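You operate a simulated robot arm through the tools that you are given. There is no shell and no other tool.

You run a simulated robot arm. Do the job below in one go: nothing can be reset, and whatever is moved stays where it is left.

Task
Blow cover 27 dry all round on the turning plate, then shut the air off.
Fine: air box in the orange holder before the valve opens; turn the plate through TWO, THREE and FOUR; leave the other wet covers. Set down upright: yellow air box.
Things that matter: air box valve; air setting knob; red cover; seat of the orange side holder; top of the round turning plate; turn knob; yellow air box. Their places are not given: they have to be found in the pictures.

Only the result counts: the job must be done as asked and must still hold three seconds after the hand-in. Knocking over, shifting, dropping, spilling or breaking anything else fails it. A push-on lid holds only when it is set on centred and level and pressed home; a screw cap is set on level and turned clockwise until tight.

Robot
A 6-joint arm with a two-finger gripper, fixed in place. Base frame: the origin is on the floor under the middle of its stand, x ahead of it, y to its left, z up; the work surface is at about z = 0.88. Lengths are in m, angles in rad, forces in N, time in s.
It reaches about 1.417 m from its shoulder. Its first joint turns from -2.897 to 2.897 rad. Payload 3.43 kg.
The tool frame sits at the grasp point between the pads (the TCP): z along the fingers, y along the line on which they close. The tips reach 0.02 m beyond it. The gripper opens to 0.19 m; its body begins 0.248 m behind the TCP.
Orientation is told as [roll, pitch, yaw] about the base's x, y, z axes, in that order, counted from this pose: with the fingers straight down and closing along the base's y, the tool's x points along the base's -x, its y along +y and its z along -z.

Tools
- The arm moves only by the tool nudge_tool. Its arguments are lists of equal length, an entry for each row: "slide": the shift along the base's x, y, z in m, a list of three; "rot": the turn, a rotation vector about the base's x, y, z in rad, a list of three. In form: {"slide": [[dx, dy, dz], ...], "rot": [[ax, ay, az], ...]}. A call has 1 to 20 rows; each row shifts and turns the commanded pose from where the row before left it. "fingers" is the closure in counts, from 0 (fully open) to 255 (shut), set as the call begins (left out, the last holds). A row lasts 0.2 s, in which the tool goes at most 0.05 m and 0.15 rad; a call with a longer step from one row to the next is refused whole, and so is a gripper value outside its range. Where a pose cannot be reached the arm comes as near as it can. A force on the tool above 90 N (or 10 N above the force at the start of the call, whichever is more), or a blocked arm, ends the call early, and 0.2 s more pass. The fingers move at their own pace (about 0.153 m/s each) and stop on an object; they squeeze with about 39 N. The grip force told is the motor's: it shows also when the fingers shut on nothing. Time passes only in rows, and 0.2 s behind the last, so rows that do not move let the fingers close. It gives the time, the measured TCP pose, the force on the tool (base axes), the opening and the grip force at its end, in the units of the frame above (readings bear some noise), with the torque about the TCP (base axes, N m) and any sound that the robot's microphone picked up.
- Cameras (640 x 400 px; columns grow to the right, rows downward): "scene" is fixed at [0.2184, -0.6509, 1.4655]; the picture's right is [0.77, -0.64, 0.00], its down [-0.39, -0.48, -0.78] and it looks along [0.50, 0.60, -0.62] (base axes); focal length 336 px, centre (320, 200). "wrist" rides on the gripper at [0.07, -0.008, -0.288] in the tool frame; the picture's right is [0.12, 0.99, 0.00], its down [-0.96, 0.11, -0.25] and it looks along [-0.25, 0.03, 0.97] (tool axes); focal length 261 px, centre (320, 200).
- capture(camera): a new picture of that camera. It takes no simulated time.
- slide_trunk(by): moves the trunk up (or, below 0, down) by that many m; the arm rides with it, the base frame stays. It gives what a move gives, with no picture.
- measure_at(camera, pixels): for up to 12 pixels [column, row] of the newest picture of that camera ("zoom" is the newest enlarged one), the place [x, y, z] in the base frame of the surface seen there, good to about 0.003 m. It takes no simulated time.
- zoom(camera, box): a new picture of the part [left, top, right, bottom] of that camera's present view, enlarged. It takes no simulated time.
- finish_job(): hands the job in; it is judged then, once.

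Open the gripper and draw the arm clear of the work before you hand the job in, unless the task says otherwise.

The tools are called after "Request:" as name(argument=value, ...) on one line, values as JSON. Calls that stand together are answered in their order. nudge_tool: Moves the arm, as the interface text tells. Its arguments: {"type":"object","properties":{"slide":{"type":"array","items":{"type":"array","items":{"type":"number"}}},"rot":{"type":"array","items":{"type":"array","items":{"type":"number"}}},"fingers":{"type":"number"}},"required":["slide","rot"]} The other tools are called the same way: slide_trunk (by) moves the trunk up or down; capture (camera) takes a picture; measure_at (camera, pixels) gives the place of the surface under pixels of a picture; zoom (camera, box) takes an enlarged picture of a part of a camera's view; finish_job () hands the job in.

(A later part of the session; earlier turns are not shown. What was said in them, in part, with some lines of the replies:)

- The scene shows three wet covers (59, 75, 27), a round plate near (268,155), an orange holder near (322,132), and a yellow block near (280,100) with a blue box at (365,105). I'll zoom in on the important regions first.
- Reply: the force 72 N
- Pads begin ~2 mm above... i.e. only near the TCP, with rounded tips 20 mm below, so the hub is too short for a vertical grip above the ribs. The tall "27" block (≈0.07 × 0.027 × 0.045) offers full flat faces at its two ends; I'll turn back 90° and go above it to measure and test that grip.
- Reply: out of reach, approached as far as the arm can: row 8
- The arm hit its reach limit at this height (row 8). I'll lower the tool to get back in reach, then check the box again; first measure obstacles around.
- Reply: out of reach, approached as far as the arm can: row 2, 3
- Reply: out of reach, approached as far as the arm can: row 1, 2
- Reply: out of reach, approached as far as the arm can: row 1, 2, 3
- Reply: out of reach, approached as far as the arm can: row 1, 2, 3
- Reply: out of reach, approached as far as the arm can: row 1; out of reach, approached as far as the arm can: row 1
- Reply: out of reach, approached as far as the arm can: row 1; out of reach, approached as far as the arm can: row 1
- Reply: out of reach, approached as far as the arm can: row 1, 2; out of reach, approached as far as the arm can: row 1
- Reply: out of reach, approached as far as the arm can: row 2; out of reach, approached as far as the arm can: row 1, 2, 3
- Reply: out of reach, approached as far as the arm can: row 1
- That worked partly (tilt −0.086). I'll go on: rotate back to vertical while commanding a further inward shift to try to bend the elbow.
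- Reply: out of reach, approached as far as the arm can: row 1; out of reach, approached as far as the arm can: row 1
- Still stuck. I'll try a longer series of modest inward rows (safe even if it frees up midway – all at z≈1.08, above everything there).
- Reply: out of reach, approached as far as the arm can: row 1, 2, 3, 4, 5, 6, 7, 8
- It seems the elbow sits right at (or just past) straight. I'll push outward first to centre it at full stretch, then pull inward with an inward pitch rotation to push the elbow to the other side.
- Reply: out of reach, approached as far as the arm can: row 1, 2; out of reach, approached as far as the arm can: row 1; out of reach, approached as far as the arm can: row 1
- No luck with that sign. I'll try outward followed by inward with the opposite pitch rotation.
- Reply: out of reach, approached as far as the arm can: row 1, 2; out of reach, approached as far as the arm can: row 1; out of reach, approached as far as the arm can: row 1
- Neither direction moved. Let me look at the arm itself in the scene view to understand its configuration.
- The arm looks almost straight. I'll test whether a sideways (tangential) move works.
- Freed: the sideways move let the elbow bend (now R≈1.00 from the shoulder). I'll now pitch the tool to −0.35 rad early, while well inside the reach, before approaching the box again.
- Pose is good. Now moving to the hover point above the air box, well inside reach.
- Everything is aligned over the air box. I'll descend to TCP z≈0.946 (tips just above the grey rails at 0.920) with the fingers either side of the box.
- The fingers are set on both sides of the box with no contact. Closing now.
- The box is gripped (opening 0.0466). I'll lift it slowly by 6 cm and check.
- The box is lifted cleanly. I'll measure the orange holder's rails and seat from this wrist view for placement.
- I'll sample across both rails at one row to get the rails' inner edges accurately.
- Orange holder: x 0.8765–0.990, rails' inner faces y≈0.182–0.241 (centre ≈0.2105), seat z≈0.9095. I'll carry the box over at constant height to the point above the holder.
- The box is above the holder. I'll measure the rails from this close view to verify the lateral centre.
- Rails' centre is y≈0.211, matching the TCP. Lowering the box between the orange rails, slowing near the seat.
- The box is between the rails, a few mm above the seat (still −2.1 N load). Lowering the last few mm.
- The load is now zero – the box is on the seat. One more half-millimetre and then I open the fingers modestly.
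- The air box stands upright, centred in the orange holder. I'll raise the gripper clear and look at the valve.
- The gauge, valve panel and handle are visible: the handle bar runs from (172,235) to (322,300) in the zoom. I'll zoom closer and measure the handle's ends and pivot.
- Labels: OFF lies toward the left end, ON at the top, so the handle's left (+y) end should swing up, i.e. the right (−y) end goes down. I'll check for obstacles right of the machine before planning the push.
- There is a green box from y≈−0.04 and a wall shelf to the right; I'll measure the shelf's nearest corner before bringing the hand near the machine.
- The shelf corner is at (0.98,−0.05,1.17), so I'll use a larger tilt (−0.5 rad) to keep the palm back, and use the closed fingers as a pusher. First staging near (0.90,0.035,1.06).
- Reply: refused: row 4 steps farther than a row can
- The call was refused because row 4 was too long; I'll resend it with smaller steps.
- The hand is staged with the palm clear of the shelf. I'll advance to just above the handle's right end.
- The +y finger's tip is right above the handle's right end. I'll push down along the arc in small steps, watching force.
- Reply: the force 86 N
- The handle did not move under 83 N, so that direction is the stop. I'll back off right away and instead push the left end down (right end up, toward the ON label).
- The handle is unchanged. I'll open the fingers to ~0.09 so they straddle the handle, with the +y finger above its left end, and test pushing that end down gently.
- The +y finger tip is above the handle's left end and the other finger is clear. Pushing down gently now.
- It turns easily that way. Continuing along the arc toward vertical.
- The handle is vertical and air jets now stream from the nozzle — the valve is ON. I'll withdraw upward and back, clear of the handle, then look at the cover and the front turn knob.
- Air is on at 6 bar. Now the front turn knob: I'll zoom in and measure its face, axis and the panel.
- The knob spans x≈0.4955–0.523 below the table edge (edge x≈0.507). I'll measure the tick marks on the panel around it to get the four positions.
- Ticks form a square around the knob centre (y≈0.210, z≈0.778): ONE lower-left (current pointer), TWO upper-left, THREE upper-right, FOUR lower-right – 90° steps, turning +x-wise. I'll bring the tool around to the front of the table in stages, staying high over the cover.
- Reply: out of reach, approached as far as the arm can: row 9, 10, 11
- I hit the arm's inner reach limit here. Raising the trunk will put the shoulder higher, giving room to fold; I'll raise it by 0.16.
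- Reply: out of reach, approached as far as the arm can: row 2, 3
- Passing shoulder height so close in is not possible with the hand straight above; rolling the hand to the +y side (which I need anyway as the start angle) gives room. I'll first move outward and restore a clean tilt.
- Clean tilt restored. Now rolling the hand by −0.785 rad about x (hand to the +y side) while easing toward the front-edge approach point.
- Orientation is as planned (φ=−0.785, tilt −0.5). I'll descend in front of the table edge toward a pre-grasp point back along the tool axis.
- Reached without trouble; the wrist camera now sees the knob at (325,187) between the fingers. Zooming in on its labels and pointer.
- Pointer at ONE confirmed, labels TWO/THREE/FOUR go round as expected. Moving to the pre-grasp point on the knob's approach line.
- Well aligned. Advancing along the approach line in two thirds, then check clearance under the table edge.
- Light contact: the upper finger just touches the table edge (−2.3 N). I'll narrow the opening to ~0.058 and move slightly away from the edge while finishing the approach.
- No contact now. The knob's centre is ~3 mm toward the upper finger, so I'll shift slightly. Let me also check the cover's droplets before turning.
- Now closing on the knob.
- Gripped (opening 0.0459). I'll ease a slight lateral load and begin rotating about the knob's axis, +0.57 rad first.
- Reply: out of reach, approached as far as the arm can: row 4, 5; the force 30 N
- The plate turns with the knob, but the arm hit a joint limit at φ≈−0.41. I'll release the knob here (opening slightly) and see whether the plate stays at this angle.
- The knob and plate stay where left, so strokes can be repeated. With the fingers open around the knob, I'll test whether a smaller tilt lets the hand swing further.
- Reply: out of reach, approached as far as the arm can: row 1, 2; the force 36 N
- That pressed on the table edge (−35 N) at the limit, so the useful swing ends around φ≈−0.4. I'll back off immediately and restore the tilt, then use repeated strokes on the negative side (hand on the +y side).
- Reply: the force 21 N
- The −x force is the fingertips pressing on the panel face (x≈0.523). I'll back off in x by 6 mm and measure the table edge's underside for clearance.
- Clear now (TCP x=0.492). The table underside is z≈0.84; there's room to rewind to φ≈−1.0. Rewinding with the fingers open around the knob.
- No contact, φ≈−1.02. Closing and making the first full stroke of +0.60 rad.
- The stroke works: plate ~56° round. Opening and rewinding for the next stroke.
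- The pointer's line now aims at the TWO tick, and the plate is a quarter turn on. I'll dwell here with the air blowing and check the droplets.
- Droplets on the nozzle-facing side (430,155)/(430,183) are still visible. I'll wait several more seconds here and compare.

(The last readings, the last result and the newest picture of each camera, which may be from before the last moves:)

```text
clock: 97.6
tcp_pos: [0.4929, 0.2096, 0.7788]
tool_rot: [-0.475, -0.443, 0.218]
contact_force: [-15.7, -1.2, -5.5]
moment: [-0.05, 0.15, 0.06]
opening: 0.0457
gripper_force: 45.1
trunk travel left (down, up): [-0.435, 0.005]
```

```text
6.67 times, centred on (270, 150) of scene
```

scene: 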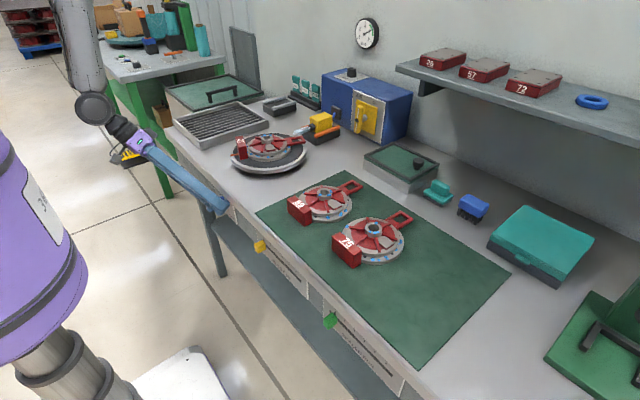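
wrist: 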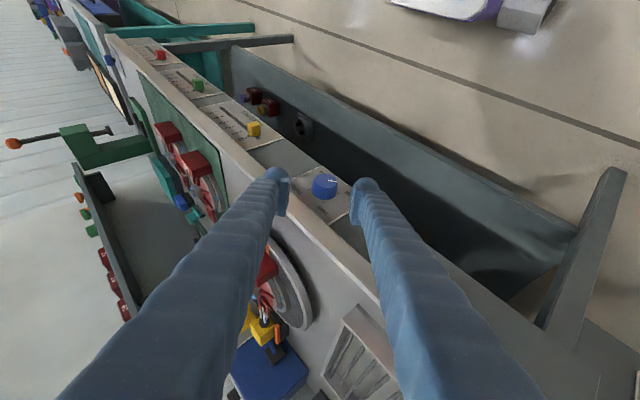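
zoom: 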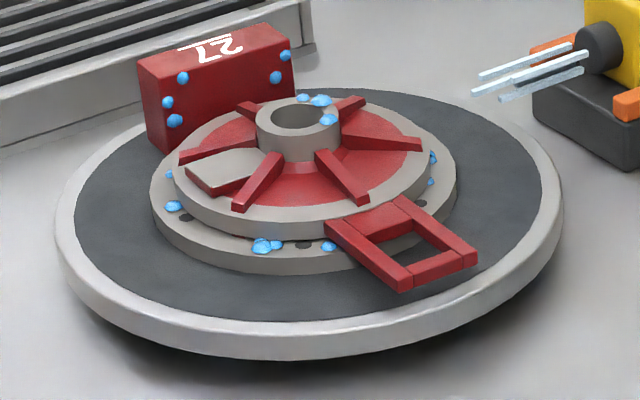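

No visible change yet. I'll zoom in strongly on the nozzle-facing and handle sides to see which droplets remain.

Request:
zoom(camera="scene", box=[258, 130, 308, 165])

Request:
zoom(camera="scene", box=[290, 105, 345, 145])

```text
11.43 times, centred on (283, 148) of scene
```

zoom: 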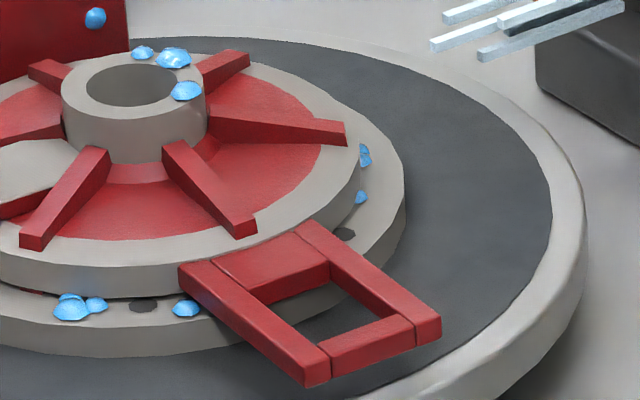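

```text
10.00 times, centred on (318, 125) of scene
```

zoom: 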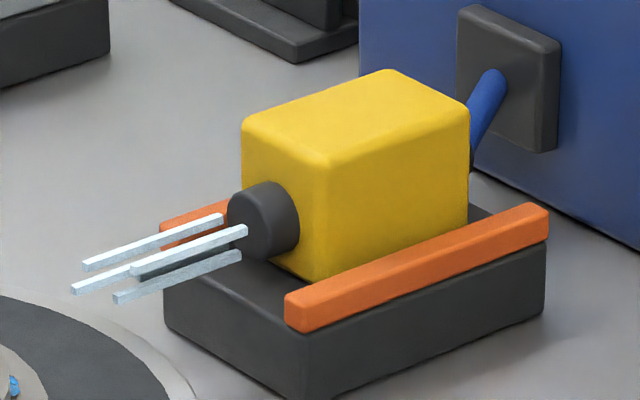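

I'll wait another ~8 s at TWO to see if those right-side droplets go.

Request:
nudge_tool(slide=[[0, 0, 0], [0, 0, 0], [0, 0, 0], [0, 0, 0], [0, 0, 0], [0, 0, 0], [0, 0, 0], [0, 0, 0], [0, 0, 0], [0, 0, 0], [0, 0, 0], [0, 0, 0], [0, 0, 0], [0, 0, 0], [0, 0, 0], [0, 0, 0], [0, 0, 0], [0, 0, 0], [0, 0, 0], [0, 0, 0]], rot=[[0, 0, 0], [0, 0, 0], [0, 0, 0], [0, 0, 0], [0, 0, 0], [0, 0, 0], [0, 0, 0], [0, 0, 0], [0, 0, 0], [0, 0, 0], [0, 0, 0], [0, 0, 0], [0, 0, 0], [0, 0, 0], [0, 0, 0], [0, 0, 0], [0, 0, 0], [0, 0, 0], [0, 0, 0], [0, 0, 0]], fingers=177)

Request:
nudge_tool(slide=[[0, 0, 0], [0, 0, 0], [0, 0, 0], [0, 0, 0], [0, 0, 0], [0, 0, 0], [0, 0, 0], [0, 0, 0], [0, 0, 0], [0, 0, 0], [0, 0, 0], [0, 0, 0], [0, 0, 0], [0, 0, 0], [0, 0, 0], [0, 0, 0], [0, 0, 0], [0, 0, 0], [0, 0, 0], [0, 0, 0]], rot=[[0, 0, 0], [0, 0, 0], [0, 0, 0], [0, 0, 0], [0, 0, 0], [0, 0, 0], [0, 0, 0], [0, 0, 0], [0, 0, 0], [0, 0, 0], [0, 0, 0], [0, 0, 0], [0, 0, 0], [0, 0, 0], [0, 0, 0], [0, 0, 0], [0, 0, 0], [0, 0, 0], [0, 0, 0], [0, 0, 0]])

Request:
zoom(camera="scene", box=[225, 120, 315, 180])

Request:
zoom(camera="wrist", box=[240, 130, 400, 240])

```text
clock: 101.8
tcp_pos: [0.4936, 0.209, 0.7807]
tool_rot: [-0.474, -0.445, 0.219]
contact_force: [-0.2, 0.3, 0.9]
moment: [0.02, -0.01, -0.02]
opening: 0.0582
gripper_force: 0.1
trunk travel left (down, up): [-0.435, 0.005]
```

```text
clock: 106.0
tcp_pos: [0.4935, 0.2089, 0.78]
tool_rot: [-0.473, -0.444, 0.219]
contact_force: [0.0, 0.0, -0.2]
moment: [0.01, -0.01, -0.02]
opening: 0.0578
gripper_force: 0.1
trunk travel left (down, up): [-0.435, 0.005]
```

```text
6.67 times, centred on (270, 150) of scene
```

zoom: 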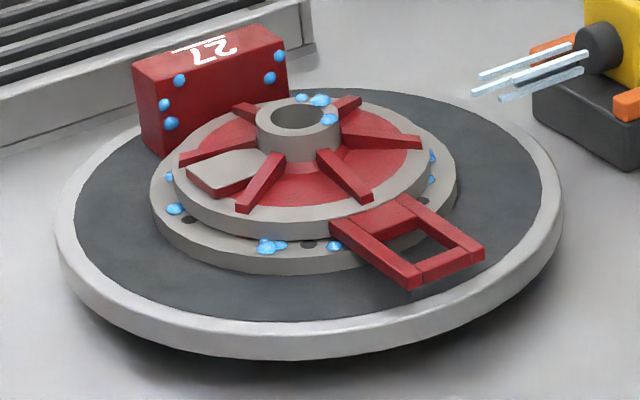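

```text
3.64 times, centred on (320, 185) of wrist
```

zoom: 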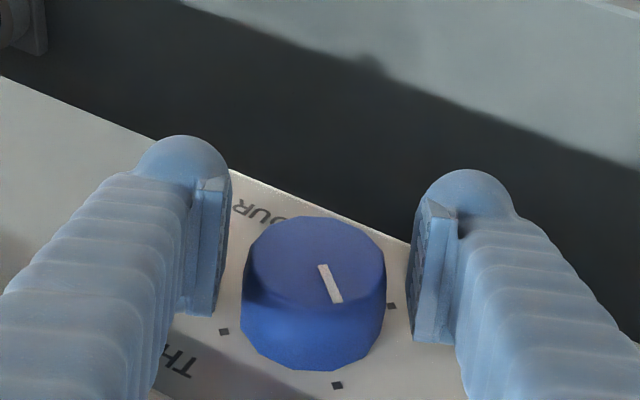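

The droplets look unchanged, but the plate settled exactly on TWO after release. I'll proceed: rewind further (to φ≈−1.2) for 45° strokes toward THREE.

Request:
nudge_tool(slide=[[0, 0, 0], [0, 0, 0], [0, 0, 0], [0, 0, 0], [0, 0, 0], [0, 0, 0], [0, 0, 0]], rot=[[-0.131, 0, 0], [-0.131, 0, 0], [-0.131, 0, 0], [-0.131, 0, 0], [-0.131, 0, 0], [-0.13, 0, 0], [0, 0, 0]])

Request:
zoom(camera="wrist", box=[240, 130, 400, 240])

```text
clock: 107.6
tcp_pos: [0.4939, 0.2094, 0.7791]
tool_rot: [-1.249, -0.167, 0.466]
contact_force: [-0.4, -0.3, -0.6]
moment: [-0.02, -0.02, -0.03]
opening: 0.058
gripper_force: 0.1
trunk travel left (down, up): [-0.435, 0.005]
```

```text
3.64 times, centred on (320, 185) of wrist
```

zoom: 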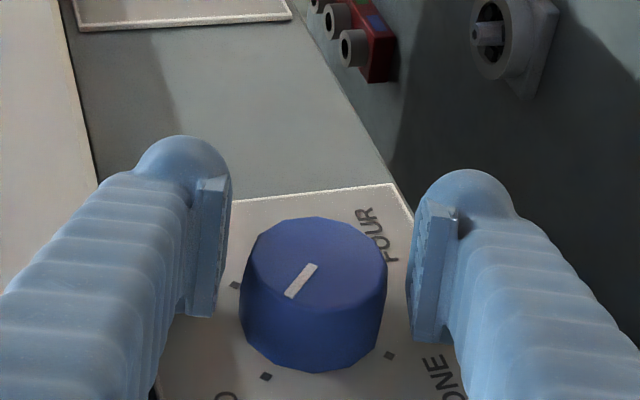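

No contact at φ≈−1.21 and the pointer sits on TWO. Closing and stroking +0.785 rad.

Request:
nudge_tool(slide=[[0, 0, 0], [0, 0, 0], [0, 0, 0], [0, 0, 0], [0, 0, 0], [0, 0, 0], [0, 0, 0], [0, 0, 0]], rot=[[0, 0, 0], [0, 0, 0], [0.131, 0, 0], [0.131, 0, 0], [0.131, 0, 0], [0.131, 0, 0], [0.131, 0, 0], [0.131, 0, 0]], fingers=255)

Request:
nudge_tool(slide=[[0, 0, 0], [0, 0, 0], [0, 0, 0], [0, 0, 0], [0, 0, 0], [0, 0, 0], [0, 0, 0], [0, 0, 0]], rot=[[0, 0, 0], [-0.131, 0, 0], [-0.131, 0, 0], [-0.131, 0, 0], [-0.131, 0, 0], [-0.131, 0, 0], [-0.131, 0, 0], [0, 0, 0]], fingers=177)

Request:
zoom(camera="wrist", box=[240, 130, 400, 240])

Request:
zoom(camera="scene", box=[190, 120, 320, 230])

```text
clock: 109.4
tcp_pos: [0.4942, 0.21, 0.7799]
tool_rot: [-0.473, -0.444, 0.22]
contact_force: [-6.0, 14.4, -18.0]
moment: [0.02, 1.22, 0.17]
opening: 0.0458
gripper_force: 44.9
trunk travel left (down, up): [-0.435, 0.005]
```

```text
clock: 111.2
tcp_pos: [0.4926, 0.2078, 0.7806]
tool_rot: [-1.25, -0.167, 0.465]
contact_force: [-0.3, 0.3, -0.1]
moment: [-0.05, -0.01, 0.0]
opening: 0.0582
gripper_force: 0.0
trunk travel left (down, up): [-0.435, 0.005]
```

```text
3.64 times, centred on (320, 185) of wrist
```

zoom: 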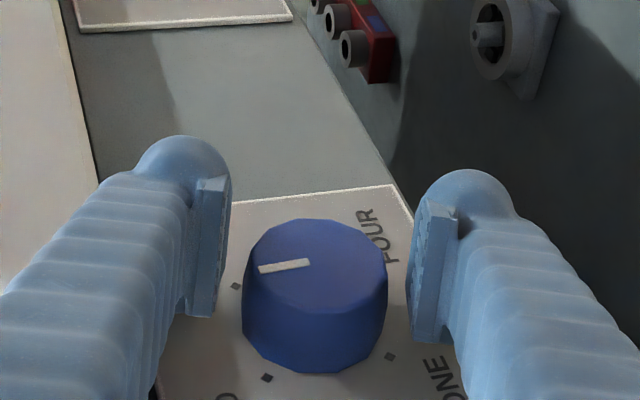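

```text
3.64 times, centred on (255, 175) of scene
```

zoom: 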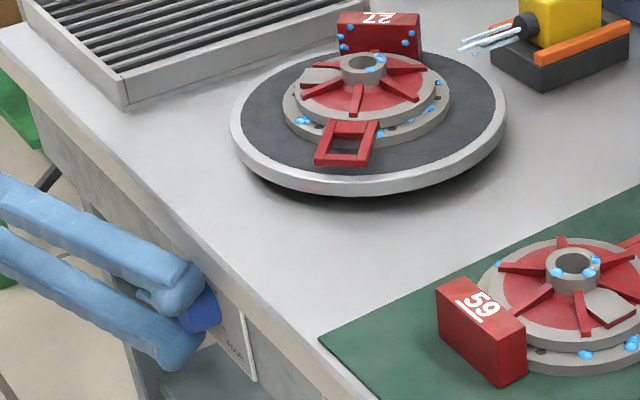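

Plate is at ~135°. Second 45° stroke to THREE.

Request:
nudge_tool(slide=[[0, 0, 0], [0, 0, 0], [0, 0, 0], [0, 0, 0], [0, 0, 0], [0, 0, 0], [0, 0, 0], [0, 0, 0]], rot=[[0, 0, 0], [0, 0, 0], [0.131, 0, 0], [0.131, 0, 0], [0.131, 0, 0], [0.131, 0, 0], [0.131, 0, 0], [0.131, 0, 0]], fingers=255)

Request:
nudge_tool(slide=[[0, 0, 0], [0, 0, 0], [0, 0, 0]], rot=[[0, 0, 0], [0, 0, 0], [0, 0, 0]], fingers=177)

Request:
zoom(camera="wrist", box=[240, 130, 400, 240])

Request:
zoom(camera="scene", box=[225, 120, 315, 180])

```text
clock: 113.0
tcp_pos: [0.4923, 0.2088, 0.7795]
tool_rot: [-0.471, -0.444, 0.22]
contact_force: [-2.6, 3.7, -4.8]
moment: [0.03, 0.97, -0.02]
opening: 0.0457
gripper_force: 44.5
trunk travel left (down, up): [-0.435, 0.005]
```

```text
clock: 113.8
tcp_pos: [0.4929, 0.2094, 0.7782]
tool_rot: [-0.473, -0.445, 0.218]
contact_force: [0.3, 0.6, 0.1]
moment: [0.01, 0.0, 0.0]
opening: 0.0577
gripper_force: 0.1
trunk travel left (down, up): [-0.435, 0.005]
```

```text
3.64 times, centred on (320, 185) of wrist
```

zoom: 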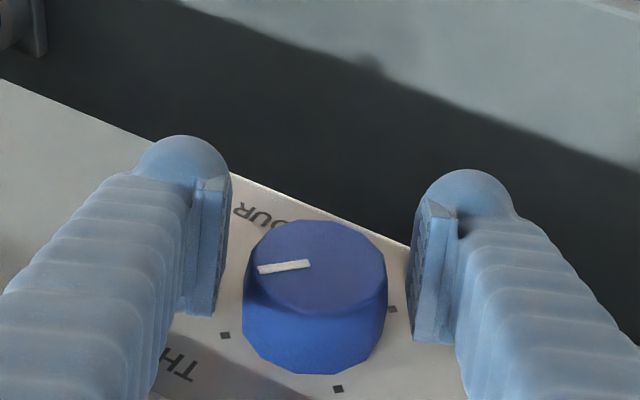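

```text
6.67 times, centred on (270, 150) of scene
```

zoom: 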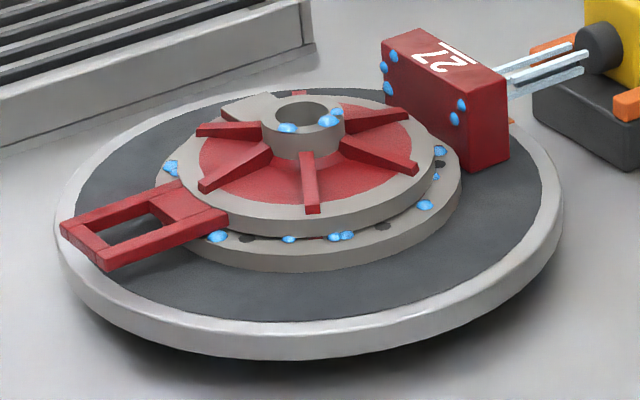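

The plate is near THREE (tag facing the nozzle). I'll measure the cover's orientation to verify the angle.

Request:
measure_at(camera="zoom", pixels=[[400, 40], [435, 32], [500, 78], [470, 92], [445, 62], [72, 228], [104, 258], [265, 128], [340, 130], [150, 200], [190, 225], [300, 140]])

```text
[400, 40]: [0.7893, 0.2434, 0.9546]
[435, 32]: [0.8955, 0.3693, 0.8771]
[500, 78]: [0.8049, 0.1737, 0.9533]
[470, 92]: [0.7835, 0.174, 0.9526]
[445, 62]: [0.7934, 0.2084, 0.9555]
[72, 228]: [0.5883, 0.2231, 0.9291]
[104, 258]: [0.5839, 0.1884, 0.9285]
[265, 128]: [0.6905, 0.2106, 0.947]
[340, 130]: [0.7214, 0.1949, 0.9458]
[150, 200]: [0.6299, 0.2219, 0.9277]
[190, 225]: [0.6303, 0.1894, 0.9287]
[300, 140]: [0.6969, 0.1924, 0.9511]
```

The handle axis points straight to −x, so the plate is at THREE within ~1°. I'll dwell here ~6 s, then look again.

Request:
nudge_tool(slide=[[0, 0, 0], [0, 0, 0], [0, 0, 0], [0, 0, 0], [0, 0, 0], [0, 0, 0], [0, 0, 0], [0, 0, 0], [0, 0, 0], [0, 0, 0], [0, 0, 0], [0, 0, 0], [0, 0, 0], [0, 0, 0], [0, 0, 0], [0, 0, 0], [0, 0, 0], [0, 0, 0], [0, 0, 0], [0, 0, 0]], rot=[[0, 0, 0], [0, 0, 0], [0, 0, 0], [0, 0, 0], [0, 0, 0], [0, 0, 0], [0, 0, 0], [0, 0, 0], [0, 0, 0], [0, 0, 0], [0, 0, 0], [0, 0, 0], [0, 0, 0], [0, 0, 0], [0, 0, 0], [0, 0, 0], [0, 0, 0], [0, 0, 0], [0, 0, 0], [0, 0, 0]])

Request:
nudge_tool(slide=[[0, 0, 0], [0, 0, 0], [0, 0, 0], [0, 0, 0], [0, 0, 0], [0, 0, 0], [0, 0, 0], [0, 0, 0], [0, 0, 0], [0, 0, 0]], rot=[[0, 0, 0], [0, 0, 0], [0, 0, 0], [0, 0, 0], [0, 0, 0], [0, 0, 0], [0, 0, 0], [0, 0, 0], [0, 0, 0], [0, 0, 0]])

Request:
zoom(camera="scene", box=[225, 120, 315, 180])

```text
clock: 118.0
tcp_pos: [0.4922, 0.2094, 0.7793]
tool_rot: [-0.473, -0.444, 0.218]
contact_force: [-0.1, 0.2, 0.6]
moment: [-0.03, -0.06, 0.03]
opening: 0.0581
gripper_force: 0.0
trunk travel left (down, up): [-0.435, 0.005]
```

```text
clock: 120.2
tcp_pos: [0.4925, 0.2087, 0.7794]
tool_rot: [-0.473, -0.446, 0.218]
contact_force: [0.8, 0.0, 0.0]
moment: [-0.04, 0.0, 0.01]
opening: 0.0579
gripper_force: 0.2
trunk travel left (down, up): [-0.435, 0.005]
```

```text
6.67 times, centred on (270, 150) of scene
```

zoom: 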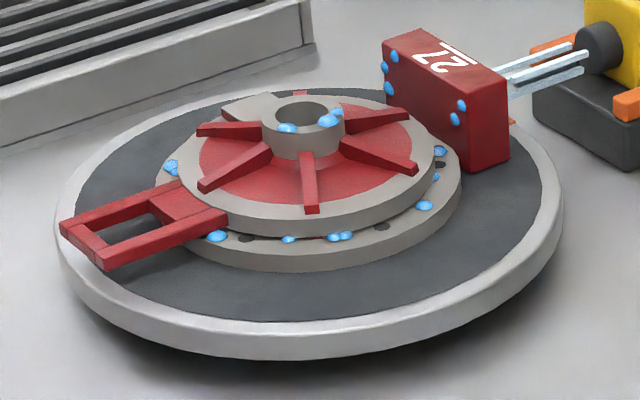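

Proceeding to FOUR: rewind, stroke, rewind, stroke.

Request:
nudge_tool(slide=[[0, 0, 0], [0, 0, 0], [0, 0, 0], [0, 0, 0], [0, 0, 0], [0, 0, 0], [0, 0, 0]], rot=[[-0.131, 0, 0], [-0.131, 0, 0], [-0.131, 0, 0], [-0.131, 0, 0], [-0.131, 0, 0], [-0.131, 0, 0], [0, 0, 0]])

Request:
nudge_tool(slide=[[0, 0, 0], [0, 0, 0], [0, 0, 0], [0, 0, 0], [0, 0, 0], [0, 0, 0], [0, 0, 0], [0, 0, 0]], rot=[[0, 0, 0], [0, 0, 0], [0.131, 0, 0], [0.131, 0, 0], [0.131, 0, 0], [0.131, 0, 0], [0.131, 0, 0], [0.131, 0, 0]], fingers=255)

Request:
nudge_tool(slide=[[0, 0, 0], [0, 0, 0], [0, 0, 0], [0, 0, 0], [0, 0, 0], [0, 0, 0], [0, 0, 0], [0, 0, 0]], rot=[[0, 0, 0], [-0.131, 0, 0], [-0.131, 0, 0], [-0.131, 0, 0], [-0.131, 0, 0], [-0.131, 0, 0], [-0.131, 0, 0], [0, 0, 0]], fingers=177)

Request:
zoom(camera="wrist", box=[240, 130, 400, 240])

Request:
zoom(camera="scene", box=[225, 120, 315, 180])

```text
clock: 121.8
tcp_pos: [0.4935, 0.2092, 0.7803]
tool_rot: [-1.25, -0.164, 0.466]
contact_force: [0.4, 0.1, -0.4]
moment: [-0.03, -0.01, -0.04]
opening: 0.0581
gripper_force: 0.1
trunk travel left (down, up): [-0.435, 0.005]
```

```text
clock: 123.6
tcp_pos: [0.4923, 0.2107, 0.779]
tool_rot: [-0.471, -0.443, 0.217]
contact_force: [-14.5, 10.0, -11.5]
moment: [-0.01, 1.07, -0.09]
opening: 0.0458
gripper_force: 45.4
trunk travel left (down, up): [-0.435, 0.005]
```

```text
clock: 125.4
tcp_pos: [0.4938, 0.2091, 0.7801]
tool_rot: [-1.25, -0.166, 0.466]
contact_force: [-0.8, 0.1, -0.3]
moment: [-0.02, 0.01, 0.0]
opening: 0.0582
gripper_force: 0.0
trunk travel left (down, up): [-0.435, 0.005]
```

```text
3.64 times, centred on (320, 185) of wrist
```

zoom: 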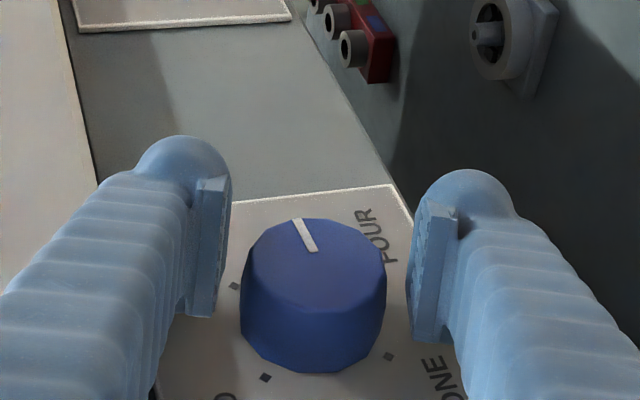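

```text
6.67 times, centred on (270, 150) of scene
```

zoom: 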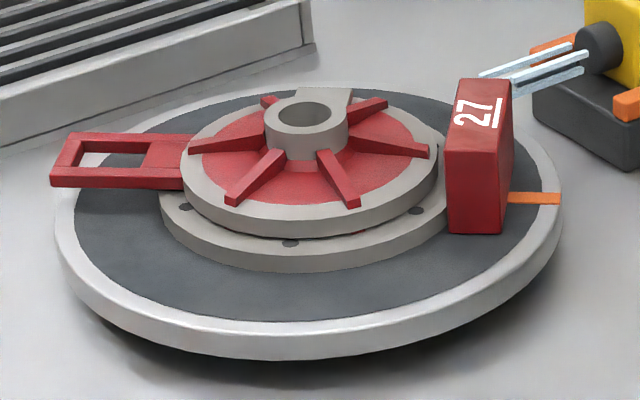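

All droplets have vanished — the cover is drying all round. One more 45° stroke brings the plate to FOUR.

Request:
nudge_tool(slide=[[0, 0, 0], [0, 0, 0], [0, 0, 0], [0, 0, 0], [0, 0, 0], [0, 0, 0], [0, 0, 0], [0, 0, 0]], rot=[[0, 0, 0], [0, 0, 0], [0.131, 0, 0], [0.131, 0, 0], [0.131, 0, 0], [0.131, 0, 0], [0.131, 0, 0], [0.131, 0, 0]], fingers=255)

Request:
nudge_tool(slide=[[0, 0, 0], [0, 0, 0], [0, 0, 0], [0, 0, 0], [0, 0, 0], [0, 0, 0], [0, 0, 0], [0, 0, 0], [0, 0, 0], [0, 0, 0], [0, 0, 0], [0, 0, 0], [0, 0, 0], [0, 0, 0], [0, 0, 0]], rot=[[0, 0, 0], [0, 0, 0], [0, 0, 0], [0, 0, 0], [0, 0, 0], [0, 0, 0], [0, 0, 0], [0, 0, 0], [0, 0, 0], [0, 0, 0], [0, 0, 0], [0, 0, 0], [0, 0, 0], [0, 0, 0], [0, 0, 0]], fingers=177)

Request:
zoom(camera="wrist", box=[240, 130, 400, 240])

Request:
zoom(camera="scene", box=[225, 120, 315, 180])

Request:
measure_at(camera="zoom", pixels=[[200, 60], [230, 80], [320, 110], [480, 190], [300, 150], [250, 70], [460, 210], [330, 60]])

```text
clock: 127.2
tcp_pos: [0.492, 0.2085, 0.7793]
tool_rot: [-0.471, -0.444, 0.217]
contact_force: [-4.6, -0.4, -4.7]
moment: [0.06, 0.91, -0.12]
opening: 0.0459
gripper_force: 44.9
trunk travel left (down, up): [-0.435, 0.005]
```

```text
clock: 130.4
tcp_pos: [0.4937, 0.2099, 0.7786]
tool_rot: [-0.473, -0.445, 0.217]
contact_force: [0.6, -0.8, -0.9]
moment: [-0.02, 0.04, 0.01]
opening: 0.0584
gripper_force: 0.1
trunk travel left (down, up): [-0.435, 0.005]
```

```text
3.64 times, centred on (320, 185) of wrist
```

zoom: 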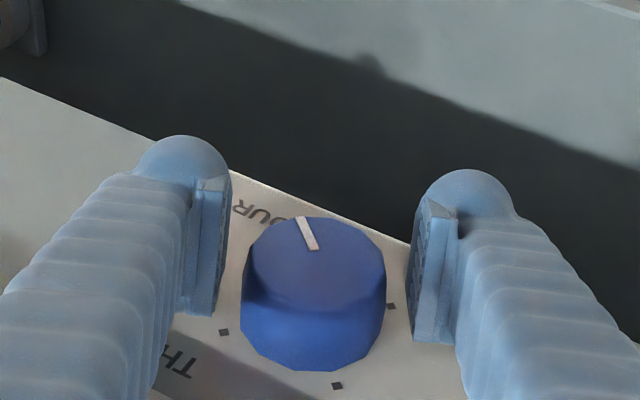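

```text
6.67 times, centred on (270, 150) of scene
```

zoom: 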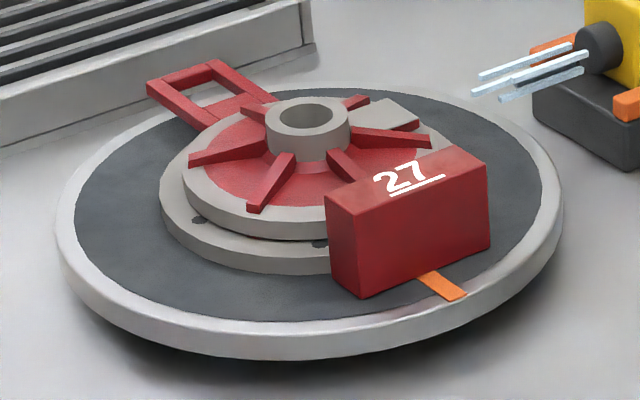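

```text
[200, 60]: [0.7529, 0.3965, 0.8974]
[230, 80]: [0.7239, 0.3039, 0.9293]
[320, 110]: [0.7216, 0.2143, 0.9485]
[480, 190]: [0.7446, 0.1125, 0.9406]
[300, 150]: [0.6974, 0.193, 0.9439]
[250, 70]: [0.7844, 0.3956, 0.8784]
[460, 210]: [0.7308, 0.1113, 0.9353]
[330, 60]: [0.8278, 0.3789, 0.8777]
```

The cover is dry, and the plate is at FOUR. I'll verify the angle via the tag's outer face.

Request:
measure_at(camera="zoom", pixels=[[350, 255], [380, 250], [420, 240], [470, 215], [350, 215], [475, 180], [155, 90], [215, 68], [185, 115], [260, 92]])

```text
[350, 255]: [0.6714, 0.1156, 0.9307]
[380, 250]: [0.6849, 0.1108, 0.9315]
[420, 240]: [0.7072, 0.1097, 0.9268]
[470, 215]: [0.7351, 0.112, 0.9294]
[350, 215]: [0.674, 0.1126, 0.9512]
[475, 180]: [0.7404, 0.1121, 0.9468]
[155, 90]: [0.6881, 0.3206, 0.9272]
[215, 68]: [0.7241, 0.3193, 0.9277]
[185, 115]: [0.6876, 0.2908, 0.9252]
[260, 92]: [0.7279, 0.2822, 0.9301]
```

Tag face is parallel to x — plate exactly at FOUR. After a short extra dwell I'll rotate the open fingers back to φ≈−0.79 and retract along the approach line.

Request:
nudge_tool(slide=[[0, 0, 0], [0, 0, 0], [0, 0, 0], [0, 0, 0], [0, 0, 0], [0, 0, 0], [0, 0, 0], [0, 0, 0], [0, 0, 0], [0, 0, 0]], rot=[[0, 0, 0], [0, 0, 0], [0, 0, 0], [0, 0, 0], [0, 0, 0], [0, 0, 0], [-0.122, 0, 0], [-0.122, 0, 0], [-0.122, 0, 0], [0, 0, 0]])

Request:
nudge_tool(slide=[[-0.0144, 0.0186, 0.0186], [-0.0144, 0.0186, 0.0186], [-0.0144, 0.0186, 0.0186], [-0.0144, 0.0186, 0.0186], [-0.023, 0.0128, 0.0236], [-0.023, 0.0127, 0.0236]], rot=[[0, 0, 0], [0, 0, 0], [0, 0, 0], [0, 0, 0], [0, 0, 0], [0, 0, 0]])

Request:
capture(camera="wrist")

Request:
zoom(camera="wrist", box=[270, 140, 390, 230])

```text
clock: 132.6
tcp_pos: [0.4932, 0.2102, 0.7789]
tool_rot: [-0.853, -0.337, 0.365]
contact_force: [0.5, 0.2, 0.0]
moment: [-0.04, -0.02, 0.0]
opening: 0.0584
gripper_force: 0.0
trunk travel left (down, up): [-0.435, 0.005]
```

```text
clock: 134.0
tcp_pos: [0.3903, 0.3089, 0.8995]
tool_rot: [-0.852, -0.338, 0.367]
contact_force: [-0.2, 0.0, 0.6]
moment: [-0.01, -0.02, 0.01]
opening: 0.058
gripper_force: 0.0
trunk travel left (down, up): [-0.435, 0.005]
```

```text
taken
```

wrist: 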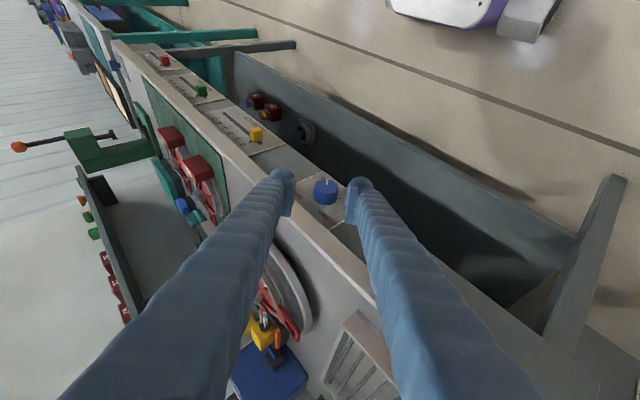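

```text
4.44 times, centred on (330, 185) of wrist
```

zoom: 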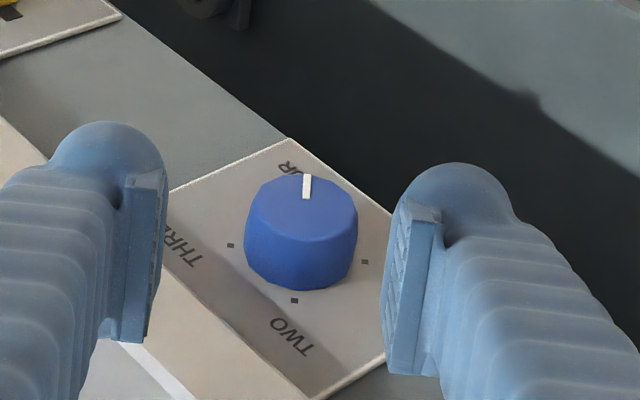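

Pointer is on FOUR. Retracing the path up and back over the table, then I'll unroll the hand.

Request:
nudge_tool(slide=[[0.005, -0.002, 0.0375], [0.005, -0.002, 0.0375], [0.005, -0.002, 0.0375], [0.005, -0.002, 0.0375], [0.03, -0.0265, 0.027], [0.03, -0.0265, 0.027], [0.03, -0.0265, 0.027]], rot=[[0, 0, 0], [0, 0, 0], [0, 0, 0], [0, 0, 0], [0, 0, 0], [0, 0, 0], [0, 0, 0]])

Request:
nudge_tool(slide=[[0.03, 0.008, 0.02], [0.025, 0.008, 0.025], [0.02, 0, 0.03], [0.015, 0, 0.02], [0.01, 0, 0.01], [0.01, 0, 0]], rot=[[0.131, 0, 0], [0.131, 0, 0], [0.131, 0, 0], [0.131, 0, 0], [0.131, 0, 0], [0.13, 0, 0]])

```text
clock: 135.6
tcp_pos: [0.5014, 0.2221, 1.1344]
tool_rot: [-0.851, -0.337, 0.366]
contact_force: [1.4, 0.1, -1.1]
moment: [0.02, 0.06, -0.01]
opening: 0.0581
gripper_force: 0.0
trunk travel left (down, up): [-0.435, 0.005]
```

```text
clock: 137.0
tcp_pos: [0.6094, 0.2363, 1.2376]
tool_rot: [-0.001, -0.491, 0.0]
contact_force: [0.0, -0.9, -0.3]
moment: [0.1, 0.04, 0.07]
opening: 0.058
gripper_force: 0.1
trunk travel left (down, up): [-0.435, 0.005]
```

The arm is back above the table. Next: shut the valve by pushing the handle's top end toward −y and down. I'll close the fingers and move to the handle's left side.

Request:
nudge_tool(slide=[[0.0364, -0.0104, -0.0172], [0.0364, -0.0104, -0.0172], [0.0364, -0.0104, -0.0172], [0.0364, -0.0104, -0.0172], [0.0364, -0.0104, -0.0172], [0.0364, -0.0104, -0.0172], [0.0364, -0.0104, -0.0172], [0.0364, -0.0104, -0.0172], [0.0327, 0, -0.0133], [0.0327, 0, -0.0133], [0, 0, 0]], rot=[[0, 0, 0], [0, 0, 0], [0, 0, 0], [0, 0, 0], [0, 0, 0], [0, 0, 0], [0, 0, 0], [0, 0, 0], [0, 0, 0], [0, 0, 0], [0, 0, 0]], fingers=255)

Request:
capture(camera="scene")

Request:
zoom(camera="scene", box=[290, 40, 420, 150])

Request:
zoom(camera="wrist", box=[220, 120, 400, 280])

```text
clock: 139.4
tcp_pos: [0.9666, 0.1529, 1.0737]
tool_rot: [-0.005, -0.492, 0.004]
contact_force: [-0.1, -0.3, 0.6]
moment: [0.0, -0.01, -0.03]
opening: 0.0
gripper_force: 34.4
trunk travel left (down, up): [-0.435, 0.005]
```

```text
taken
```

scene: 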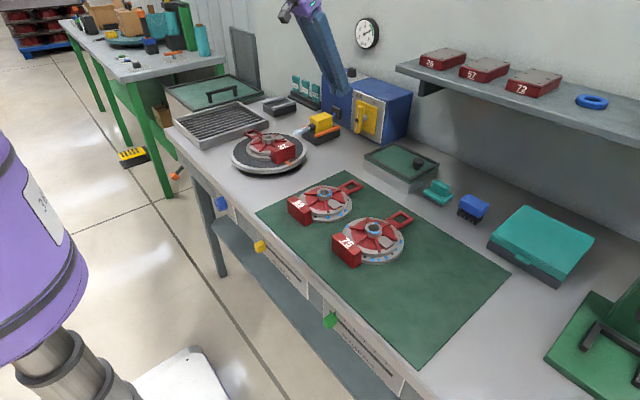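

```text
3.64 times, centred on (355, 95) of scene
```

zoom: 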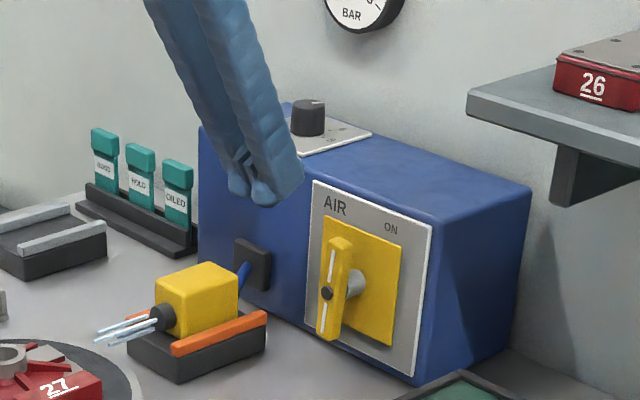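

```text
2.50 times, centred on (310, 200) of wrist
```

zoom: 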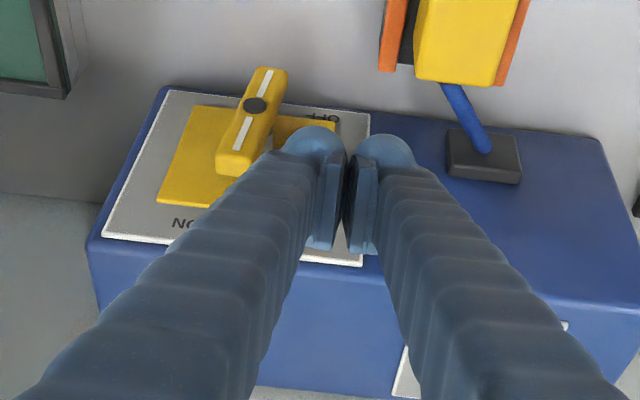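

The fingers are left of the handle. I'll measure the handle's current ends to confirm its geometry before pushing.

Request:
zoom(camera="scene", box=[345, 90, 395, 135])

Request:
measure_at(camera="zoom", pixels=[[140, 140], [160, 130], [135, 185], [130, 240], [120, 290], [160, 180], [150, 120], [118, 305], [175, 150], [140, 215]])

```text
8.89 times, centred on (370, 112) of scene
```

zoom: 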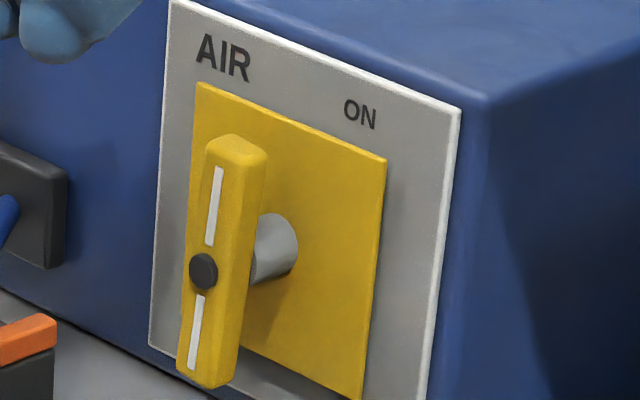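

```text
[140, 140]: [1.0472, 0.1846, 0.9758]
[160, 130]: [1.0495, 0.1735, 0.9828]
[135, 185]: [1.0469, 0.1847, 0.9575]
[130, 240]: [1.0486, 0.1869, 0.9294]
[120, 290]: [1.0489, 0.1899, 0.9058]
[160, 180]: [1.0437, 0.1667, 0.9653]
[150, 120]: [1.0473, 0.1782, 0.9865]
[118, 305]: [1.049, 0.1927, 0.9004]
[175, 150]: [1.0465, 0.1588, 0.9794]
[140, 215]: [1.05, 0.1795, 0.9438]
```

Those pixels missed the handle; it spans (190–265,135–388) in this zoom. Measuring on it now.

Request:
measure_at(camera="zoom", pixels=[[235, 145], [220, 175], [212, 210], [203, 270], [195, 330], [190, 365], [255, 170], [240, 260], [225, 350], [212, 150], [188, 300], [250, 150]])

```text
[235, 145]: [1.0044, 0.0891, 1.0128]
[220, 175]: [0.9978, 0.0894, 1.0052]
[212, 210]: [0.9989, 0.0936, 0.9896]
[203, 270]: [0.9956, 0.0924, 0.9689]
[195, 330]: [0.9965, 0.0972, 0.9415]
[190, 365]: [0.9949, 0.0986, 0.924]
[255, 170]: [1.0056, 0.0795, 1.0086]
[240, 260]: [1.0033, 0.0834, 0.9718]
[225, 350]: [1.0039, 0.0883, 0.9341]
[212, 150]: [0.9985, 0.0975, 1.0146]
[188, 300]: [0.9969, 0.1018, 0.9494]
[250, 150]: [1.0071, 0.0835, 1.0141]
```

Handle is essentially vertical (top z≈1.016). I'll advance to the handle's depth and lower beside its top end.

Request:
nudge_tool(slide=[[0.0155, 0, -0.02], [0.0155, 0, -0.02], [0, 0, -0.021], [0, 0, 0]], rot=[[0, 0, 0], [0, 0, 0], [0, 0, 0], [0, 0, 0]])

Request:
zoom(camera="scene", box=[320, 70, 410, 145])

Request:
zoom(camera="wrist", box=[220, 120, 400, 280])

```text
clock: 140.4
tcp_pos: [0.9995, 0.1542, 1.011]
tool_rot: [-0.007, -0.491, 0.004]
contact_force: [0.2, 0.2, -0.1]
moment: [0.01, -0.03, 0.01]
opening: 0.0002
gripper_force: 34.3
trunk travel left (down, up): [-0.435, 0.005]
```

```text
5.33 times, centred on (365, 108) of scene
```

zoom: 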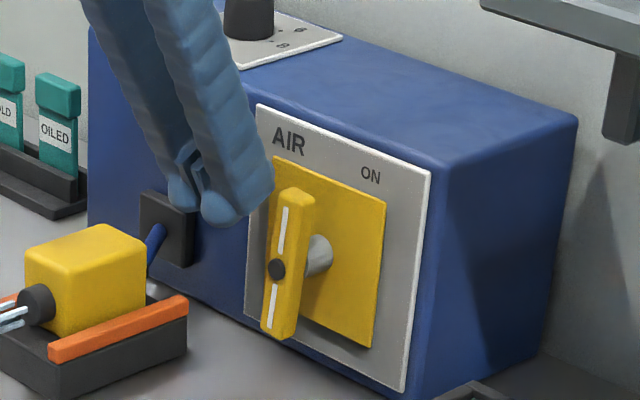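

```text
2.50 times, centred on (310, 200) of wrist
```

zoom: 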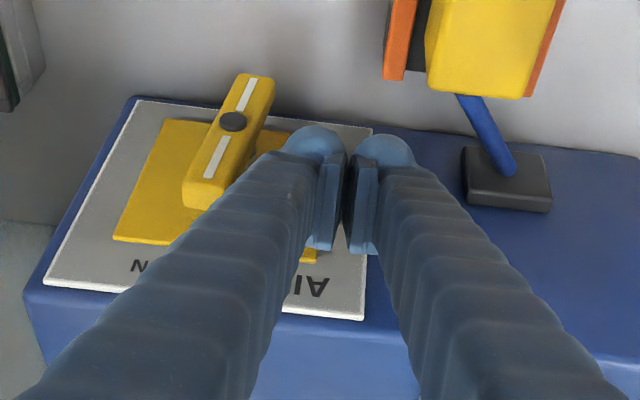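

In position beside the handle's top. Pushing −y along the arc.

Request:
nudge_tool(slide=[[0, -0.016, 0.0], [0, -0.012, 0.002], [0, -0.012, 0.003], [0, -0.012, 0.001], [0, 0, 0]], rot=[[0, 0, 0], [0, 0, 0], [0, 0, 0], [0, 0, 0], [0, 0, 0]])

Request:
zoom(camera="scene", box=[320, 70, 410, 145])

```text
clock: 141.6
tcp_pos: [0.9971, 0.1029, 1.0161]
tool_rot: [-0.006, -0.49, 0.003]
contact_force: [-0.2, 0.2, -0.6]
moment: [-0.01, 0.02, -0.01]
opening: 0.0
gripper_force: 34.5
trunk travel left (down, up): [-0.435, 0.005]
```

```text
5.33 times, centred on (365, 108) of scene
```

zoom: 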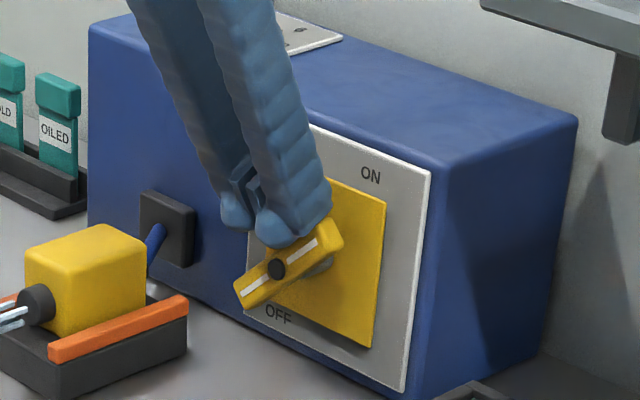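

The handle is at ~45°. Continuing down toward OFF.

Request:
nudge_tool(slide=[[0, -0.01, -0.003], [0, -0.01, -0.005], [0, -0.009, -0.005], [0, -0.004, -0.004], [0, 0, 0]], rot=[[0, 0, 0], [0, 0, 0], [0, 0, 0], [0, 0, 0], [0, 0, 0]])

Request:
zoom(camera="scene", box=[300, 70, 410, 145])

```text
clock: 142.8
tcp_pos: [0.9983, 0.0695, 1.0001]
tool_rot: [-0.005, -0.492, 0.004]
contact_force: [-3.0, 1.3, 6.3]
moment: [0.05, 0.05, 0.09]
opening: 0.006
gripper_force: 34.0
trunk travel left (down, up): [-0.435, 0.005]
```

```text
5.33 times, centred on (355, 108) of scene
```

zoom: 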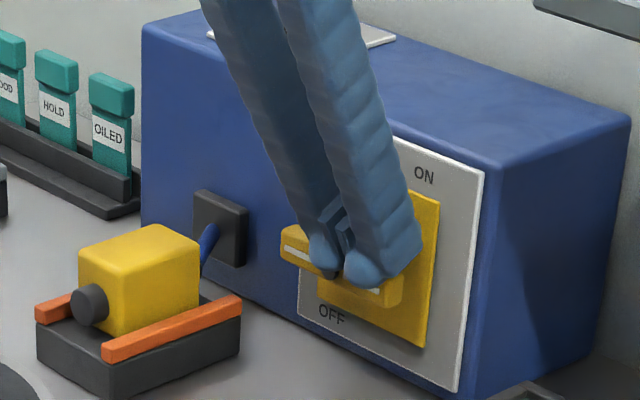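

The jets have stopped and the handle is horizontal. I'll lift off and verify it's fully at OFF.

Request:
nudge_tool(slide=[[0, 0, 0.02], [0, 0, 0.04], [0, 0, 0.04], [-0.03, 0, 0.02], [-0.04, 0, 0.0], [-0.045, 0, 0]], rot=[[0, 0, 0], [0, 0, 0], [0, 0, 0], [0, 0, 0], [0, 0, 0], [0, 0, 0]])

Request:
capture(camera="scene")

Request:
zoom(camera="scene", box=[345, 95, 390, 135])

Request:
measure_at(camera="zoom", pixels=[[130, 190], [200, 215], [280, 250], [330, 280], [205, 218], [165, 215], [270, 280], [212, 255], [140, 235], [320, 315]])

Request:
zoom(camera="scene", box=[220, 90, 400, 190])

```text
clock: 144.2
tcp_pos: [0.8707, 0.0711, 1.1162]
tool_rot: [0.042, -0.466, -0.095]
contact_force: [0.6, -0.2, 0.3]
moment: [0.1, 0.05, 0.03]
opening: 0.0004
gripper_force: 34.2
trunk travel left (down, up): [-0.435, 0.005]
```

```text
taken
```

scene: 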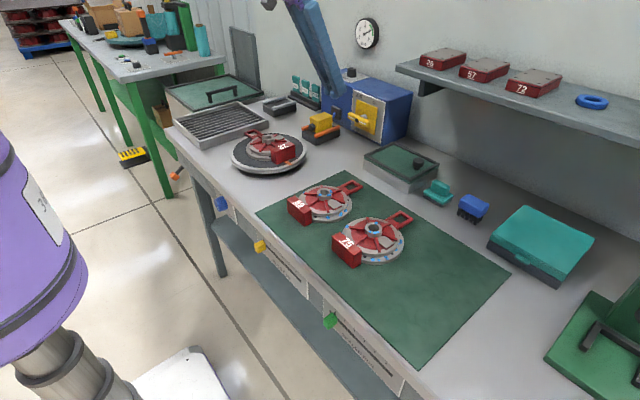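

```text
10.00 times, centred on (368, 115) of scene
```

zoom: 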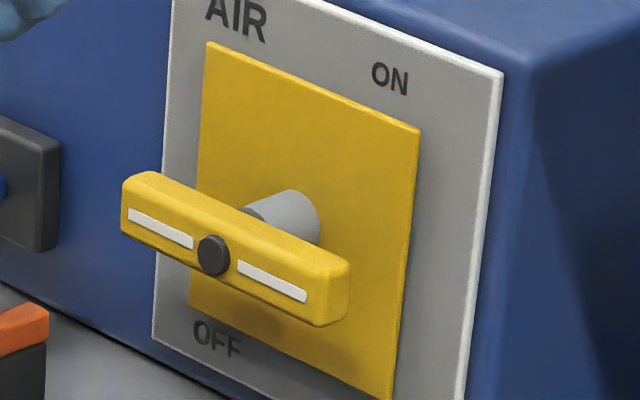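

```text
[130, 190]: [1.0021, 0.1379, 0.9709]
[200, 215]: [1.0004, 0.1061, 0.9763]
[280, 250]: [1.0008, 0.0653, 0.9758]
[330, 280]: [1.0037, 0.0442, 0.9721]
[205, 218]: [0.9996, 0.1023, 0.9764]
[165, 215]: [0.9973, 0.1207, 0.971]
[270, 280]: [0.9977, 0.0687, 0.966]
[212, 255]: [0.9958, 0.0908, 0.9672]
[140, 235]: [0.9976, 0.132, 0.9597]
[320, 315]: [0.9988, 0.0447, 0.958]
```

```text
3.56 times, centred on (310, 140) of scene
```

zoom: 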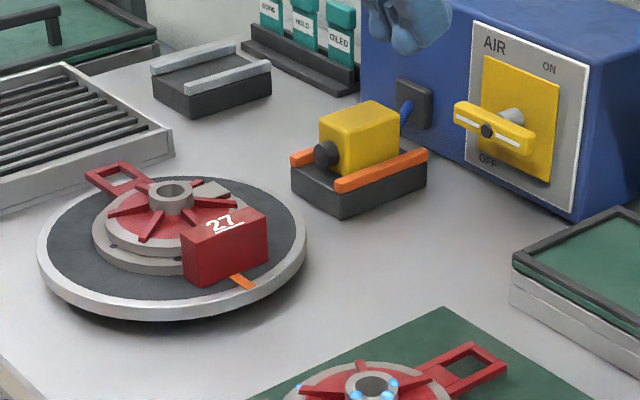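

The valve handle is exactly at its original OFF position, jets are off, the box stands upright and the cover is dry. I'll draw the arm back and up with the gripper open, and inspect the cover from above.

Request:
nudge_tool(slide=[[-0.04, 0.01, 0.015], [-0.04, 0.015, 0.015], [-0.04, 0.015, 0.015], [-0.04, 0.015, 0.015], [-0.04, 0.015, 0.01], [-0.03, 0.01, 0.01]], rot=[[0, 0, 0], [0, 0.05, 0], [0, 0.1, 0], [0, 0.1, 0], [0, 0.1, 0], [0, 0.05, 0]], fingers=0)

Request:
capture(camera="wrist")

Request:
capture(camera="scene")

```text
clock: 145.6
tcp_pos: [0.6507, 0.1499, 1.2009]
tool_rot: [-0.003, -0.092, 0.007]
contact_force: [0.5, 0.2, 0.3]
moment: [-0.16, -0.09, -0.04]
opening: 0.1901
gripper_force: 0.1
trunk travel left (down, up): [-0.435, 0.005]
```

```text
taken
```

wrist: 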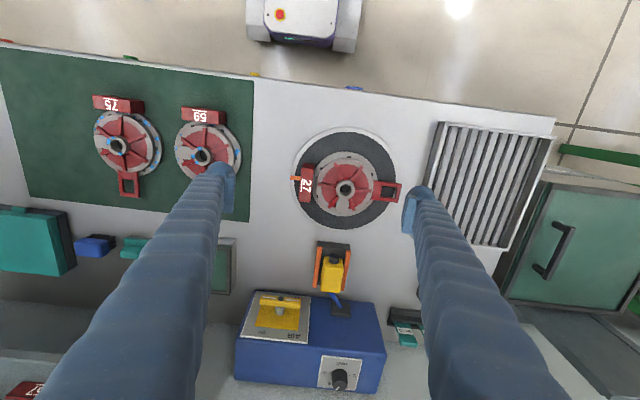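

```text
taken
```

scene: 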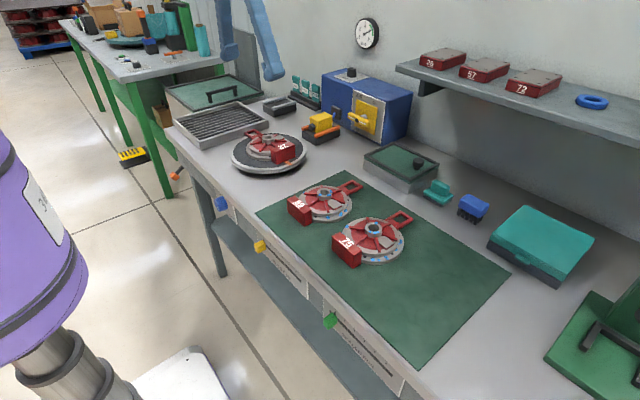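

I'll take one last close look at the cover, the air box and the valve/gauge before handing in.

Request:
zoom(camera="wrist", box=[270, 110, 420, 310])

Request:
zoom(camera="scene", box=[205, 185, 265, 225])

Request:
zoom(camera="scene", box=[290, 100, 345, 145])

Request:
zoom(camera="wrist", box=[230, 230, 400, 400])

```text
2.00 times, centred on (345, 210) of wrist
```

zoom: 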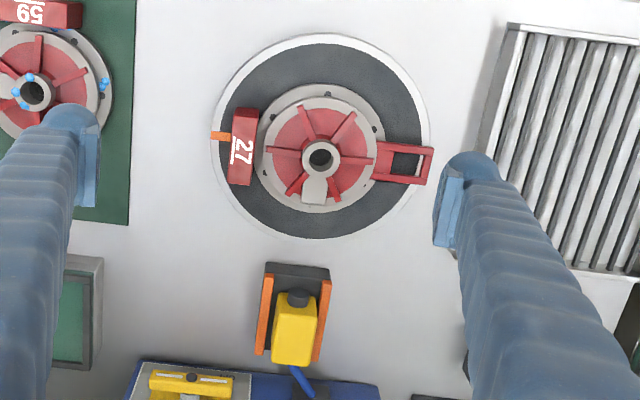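

```text
10.00 times, centred on (235, 205) of scene
```

zoom: 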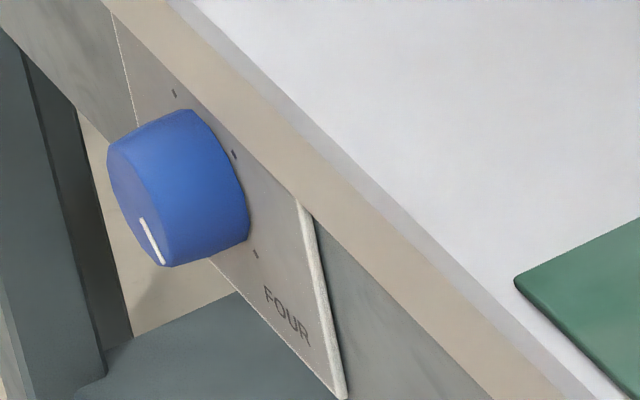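

```text
8.89 times, centred on (318, 122) of scene
```

zoom: 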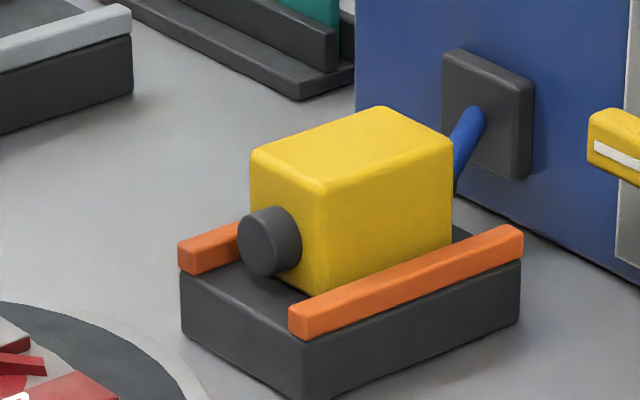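

```text
2.35 times, centred on (315, 315) of wrist
```

zoom: 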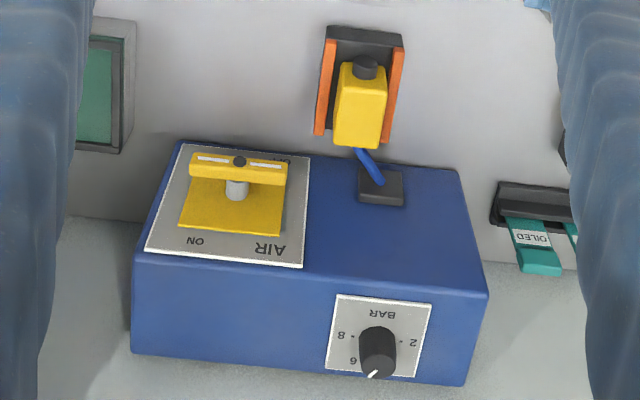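

Everything checks out. Cover 27 has no droplets left, the plate is on FOUR, and the valve is at OFF. The air box stands upright in the orange holder, the other covers are untouched, and the gripper is open and clear. Handing in.

Request:
finish_job()

```text
The job is handed in.
```

I blew cover 27 dry all round on the turning plate, shut the air off, and handed the job in. The hand-in was accepted, but no pass or fail came back.

- **Cover 27:** It sits centred on the plate. The last pictures, from the scene camera and from above, show no droplets left on it.
- **Plate:** It went from ONE through TWO, THREE and FOUR with the air on and was left at FOUR. The droplets stayed visible at TWO and THREE and vanished together on the way to FOUR, so I couldn't confirm drying at each position separately.
- **Air box:** I set it upright in the orange holder before opening the valve, and it is still there.
- **Valve and pressure:** The valve is back at OFF and the jets have stopped. I didn't touch the air setting knob; the gauge read 6 bar, in the green, when I opened the valve.
- **Other covers:** 59 and 75 are still wet and in place.

Three contacts happened along the way, with no sign of damage or movement in the pictures:

- My first grip on the cover's hub slipped and pressed on it with about 72 N.
- I first pushed the valve handle the wrong way, against its stop, with about 83 N.
- The fingertips pressed on the panel around the turn knob with about 35 N.

The gripper is open and the arm is clear. I left the trunk raised by 0.16 m, which I needed to reach the turn knob.
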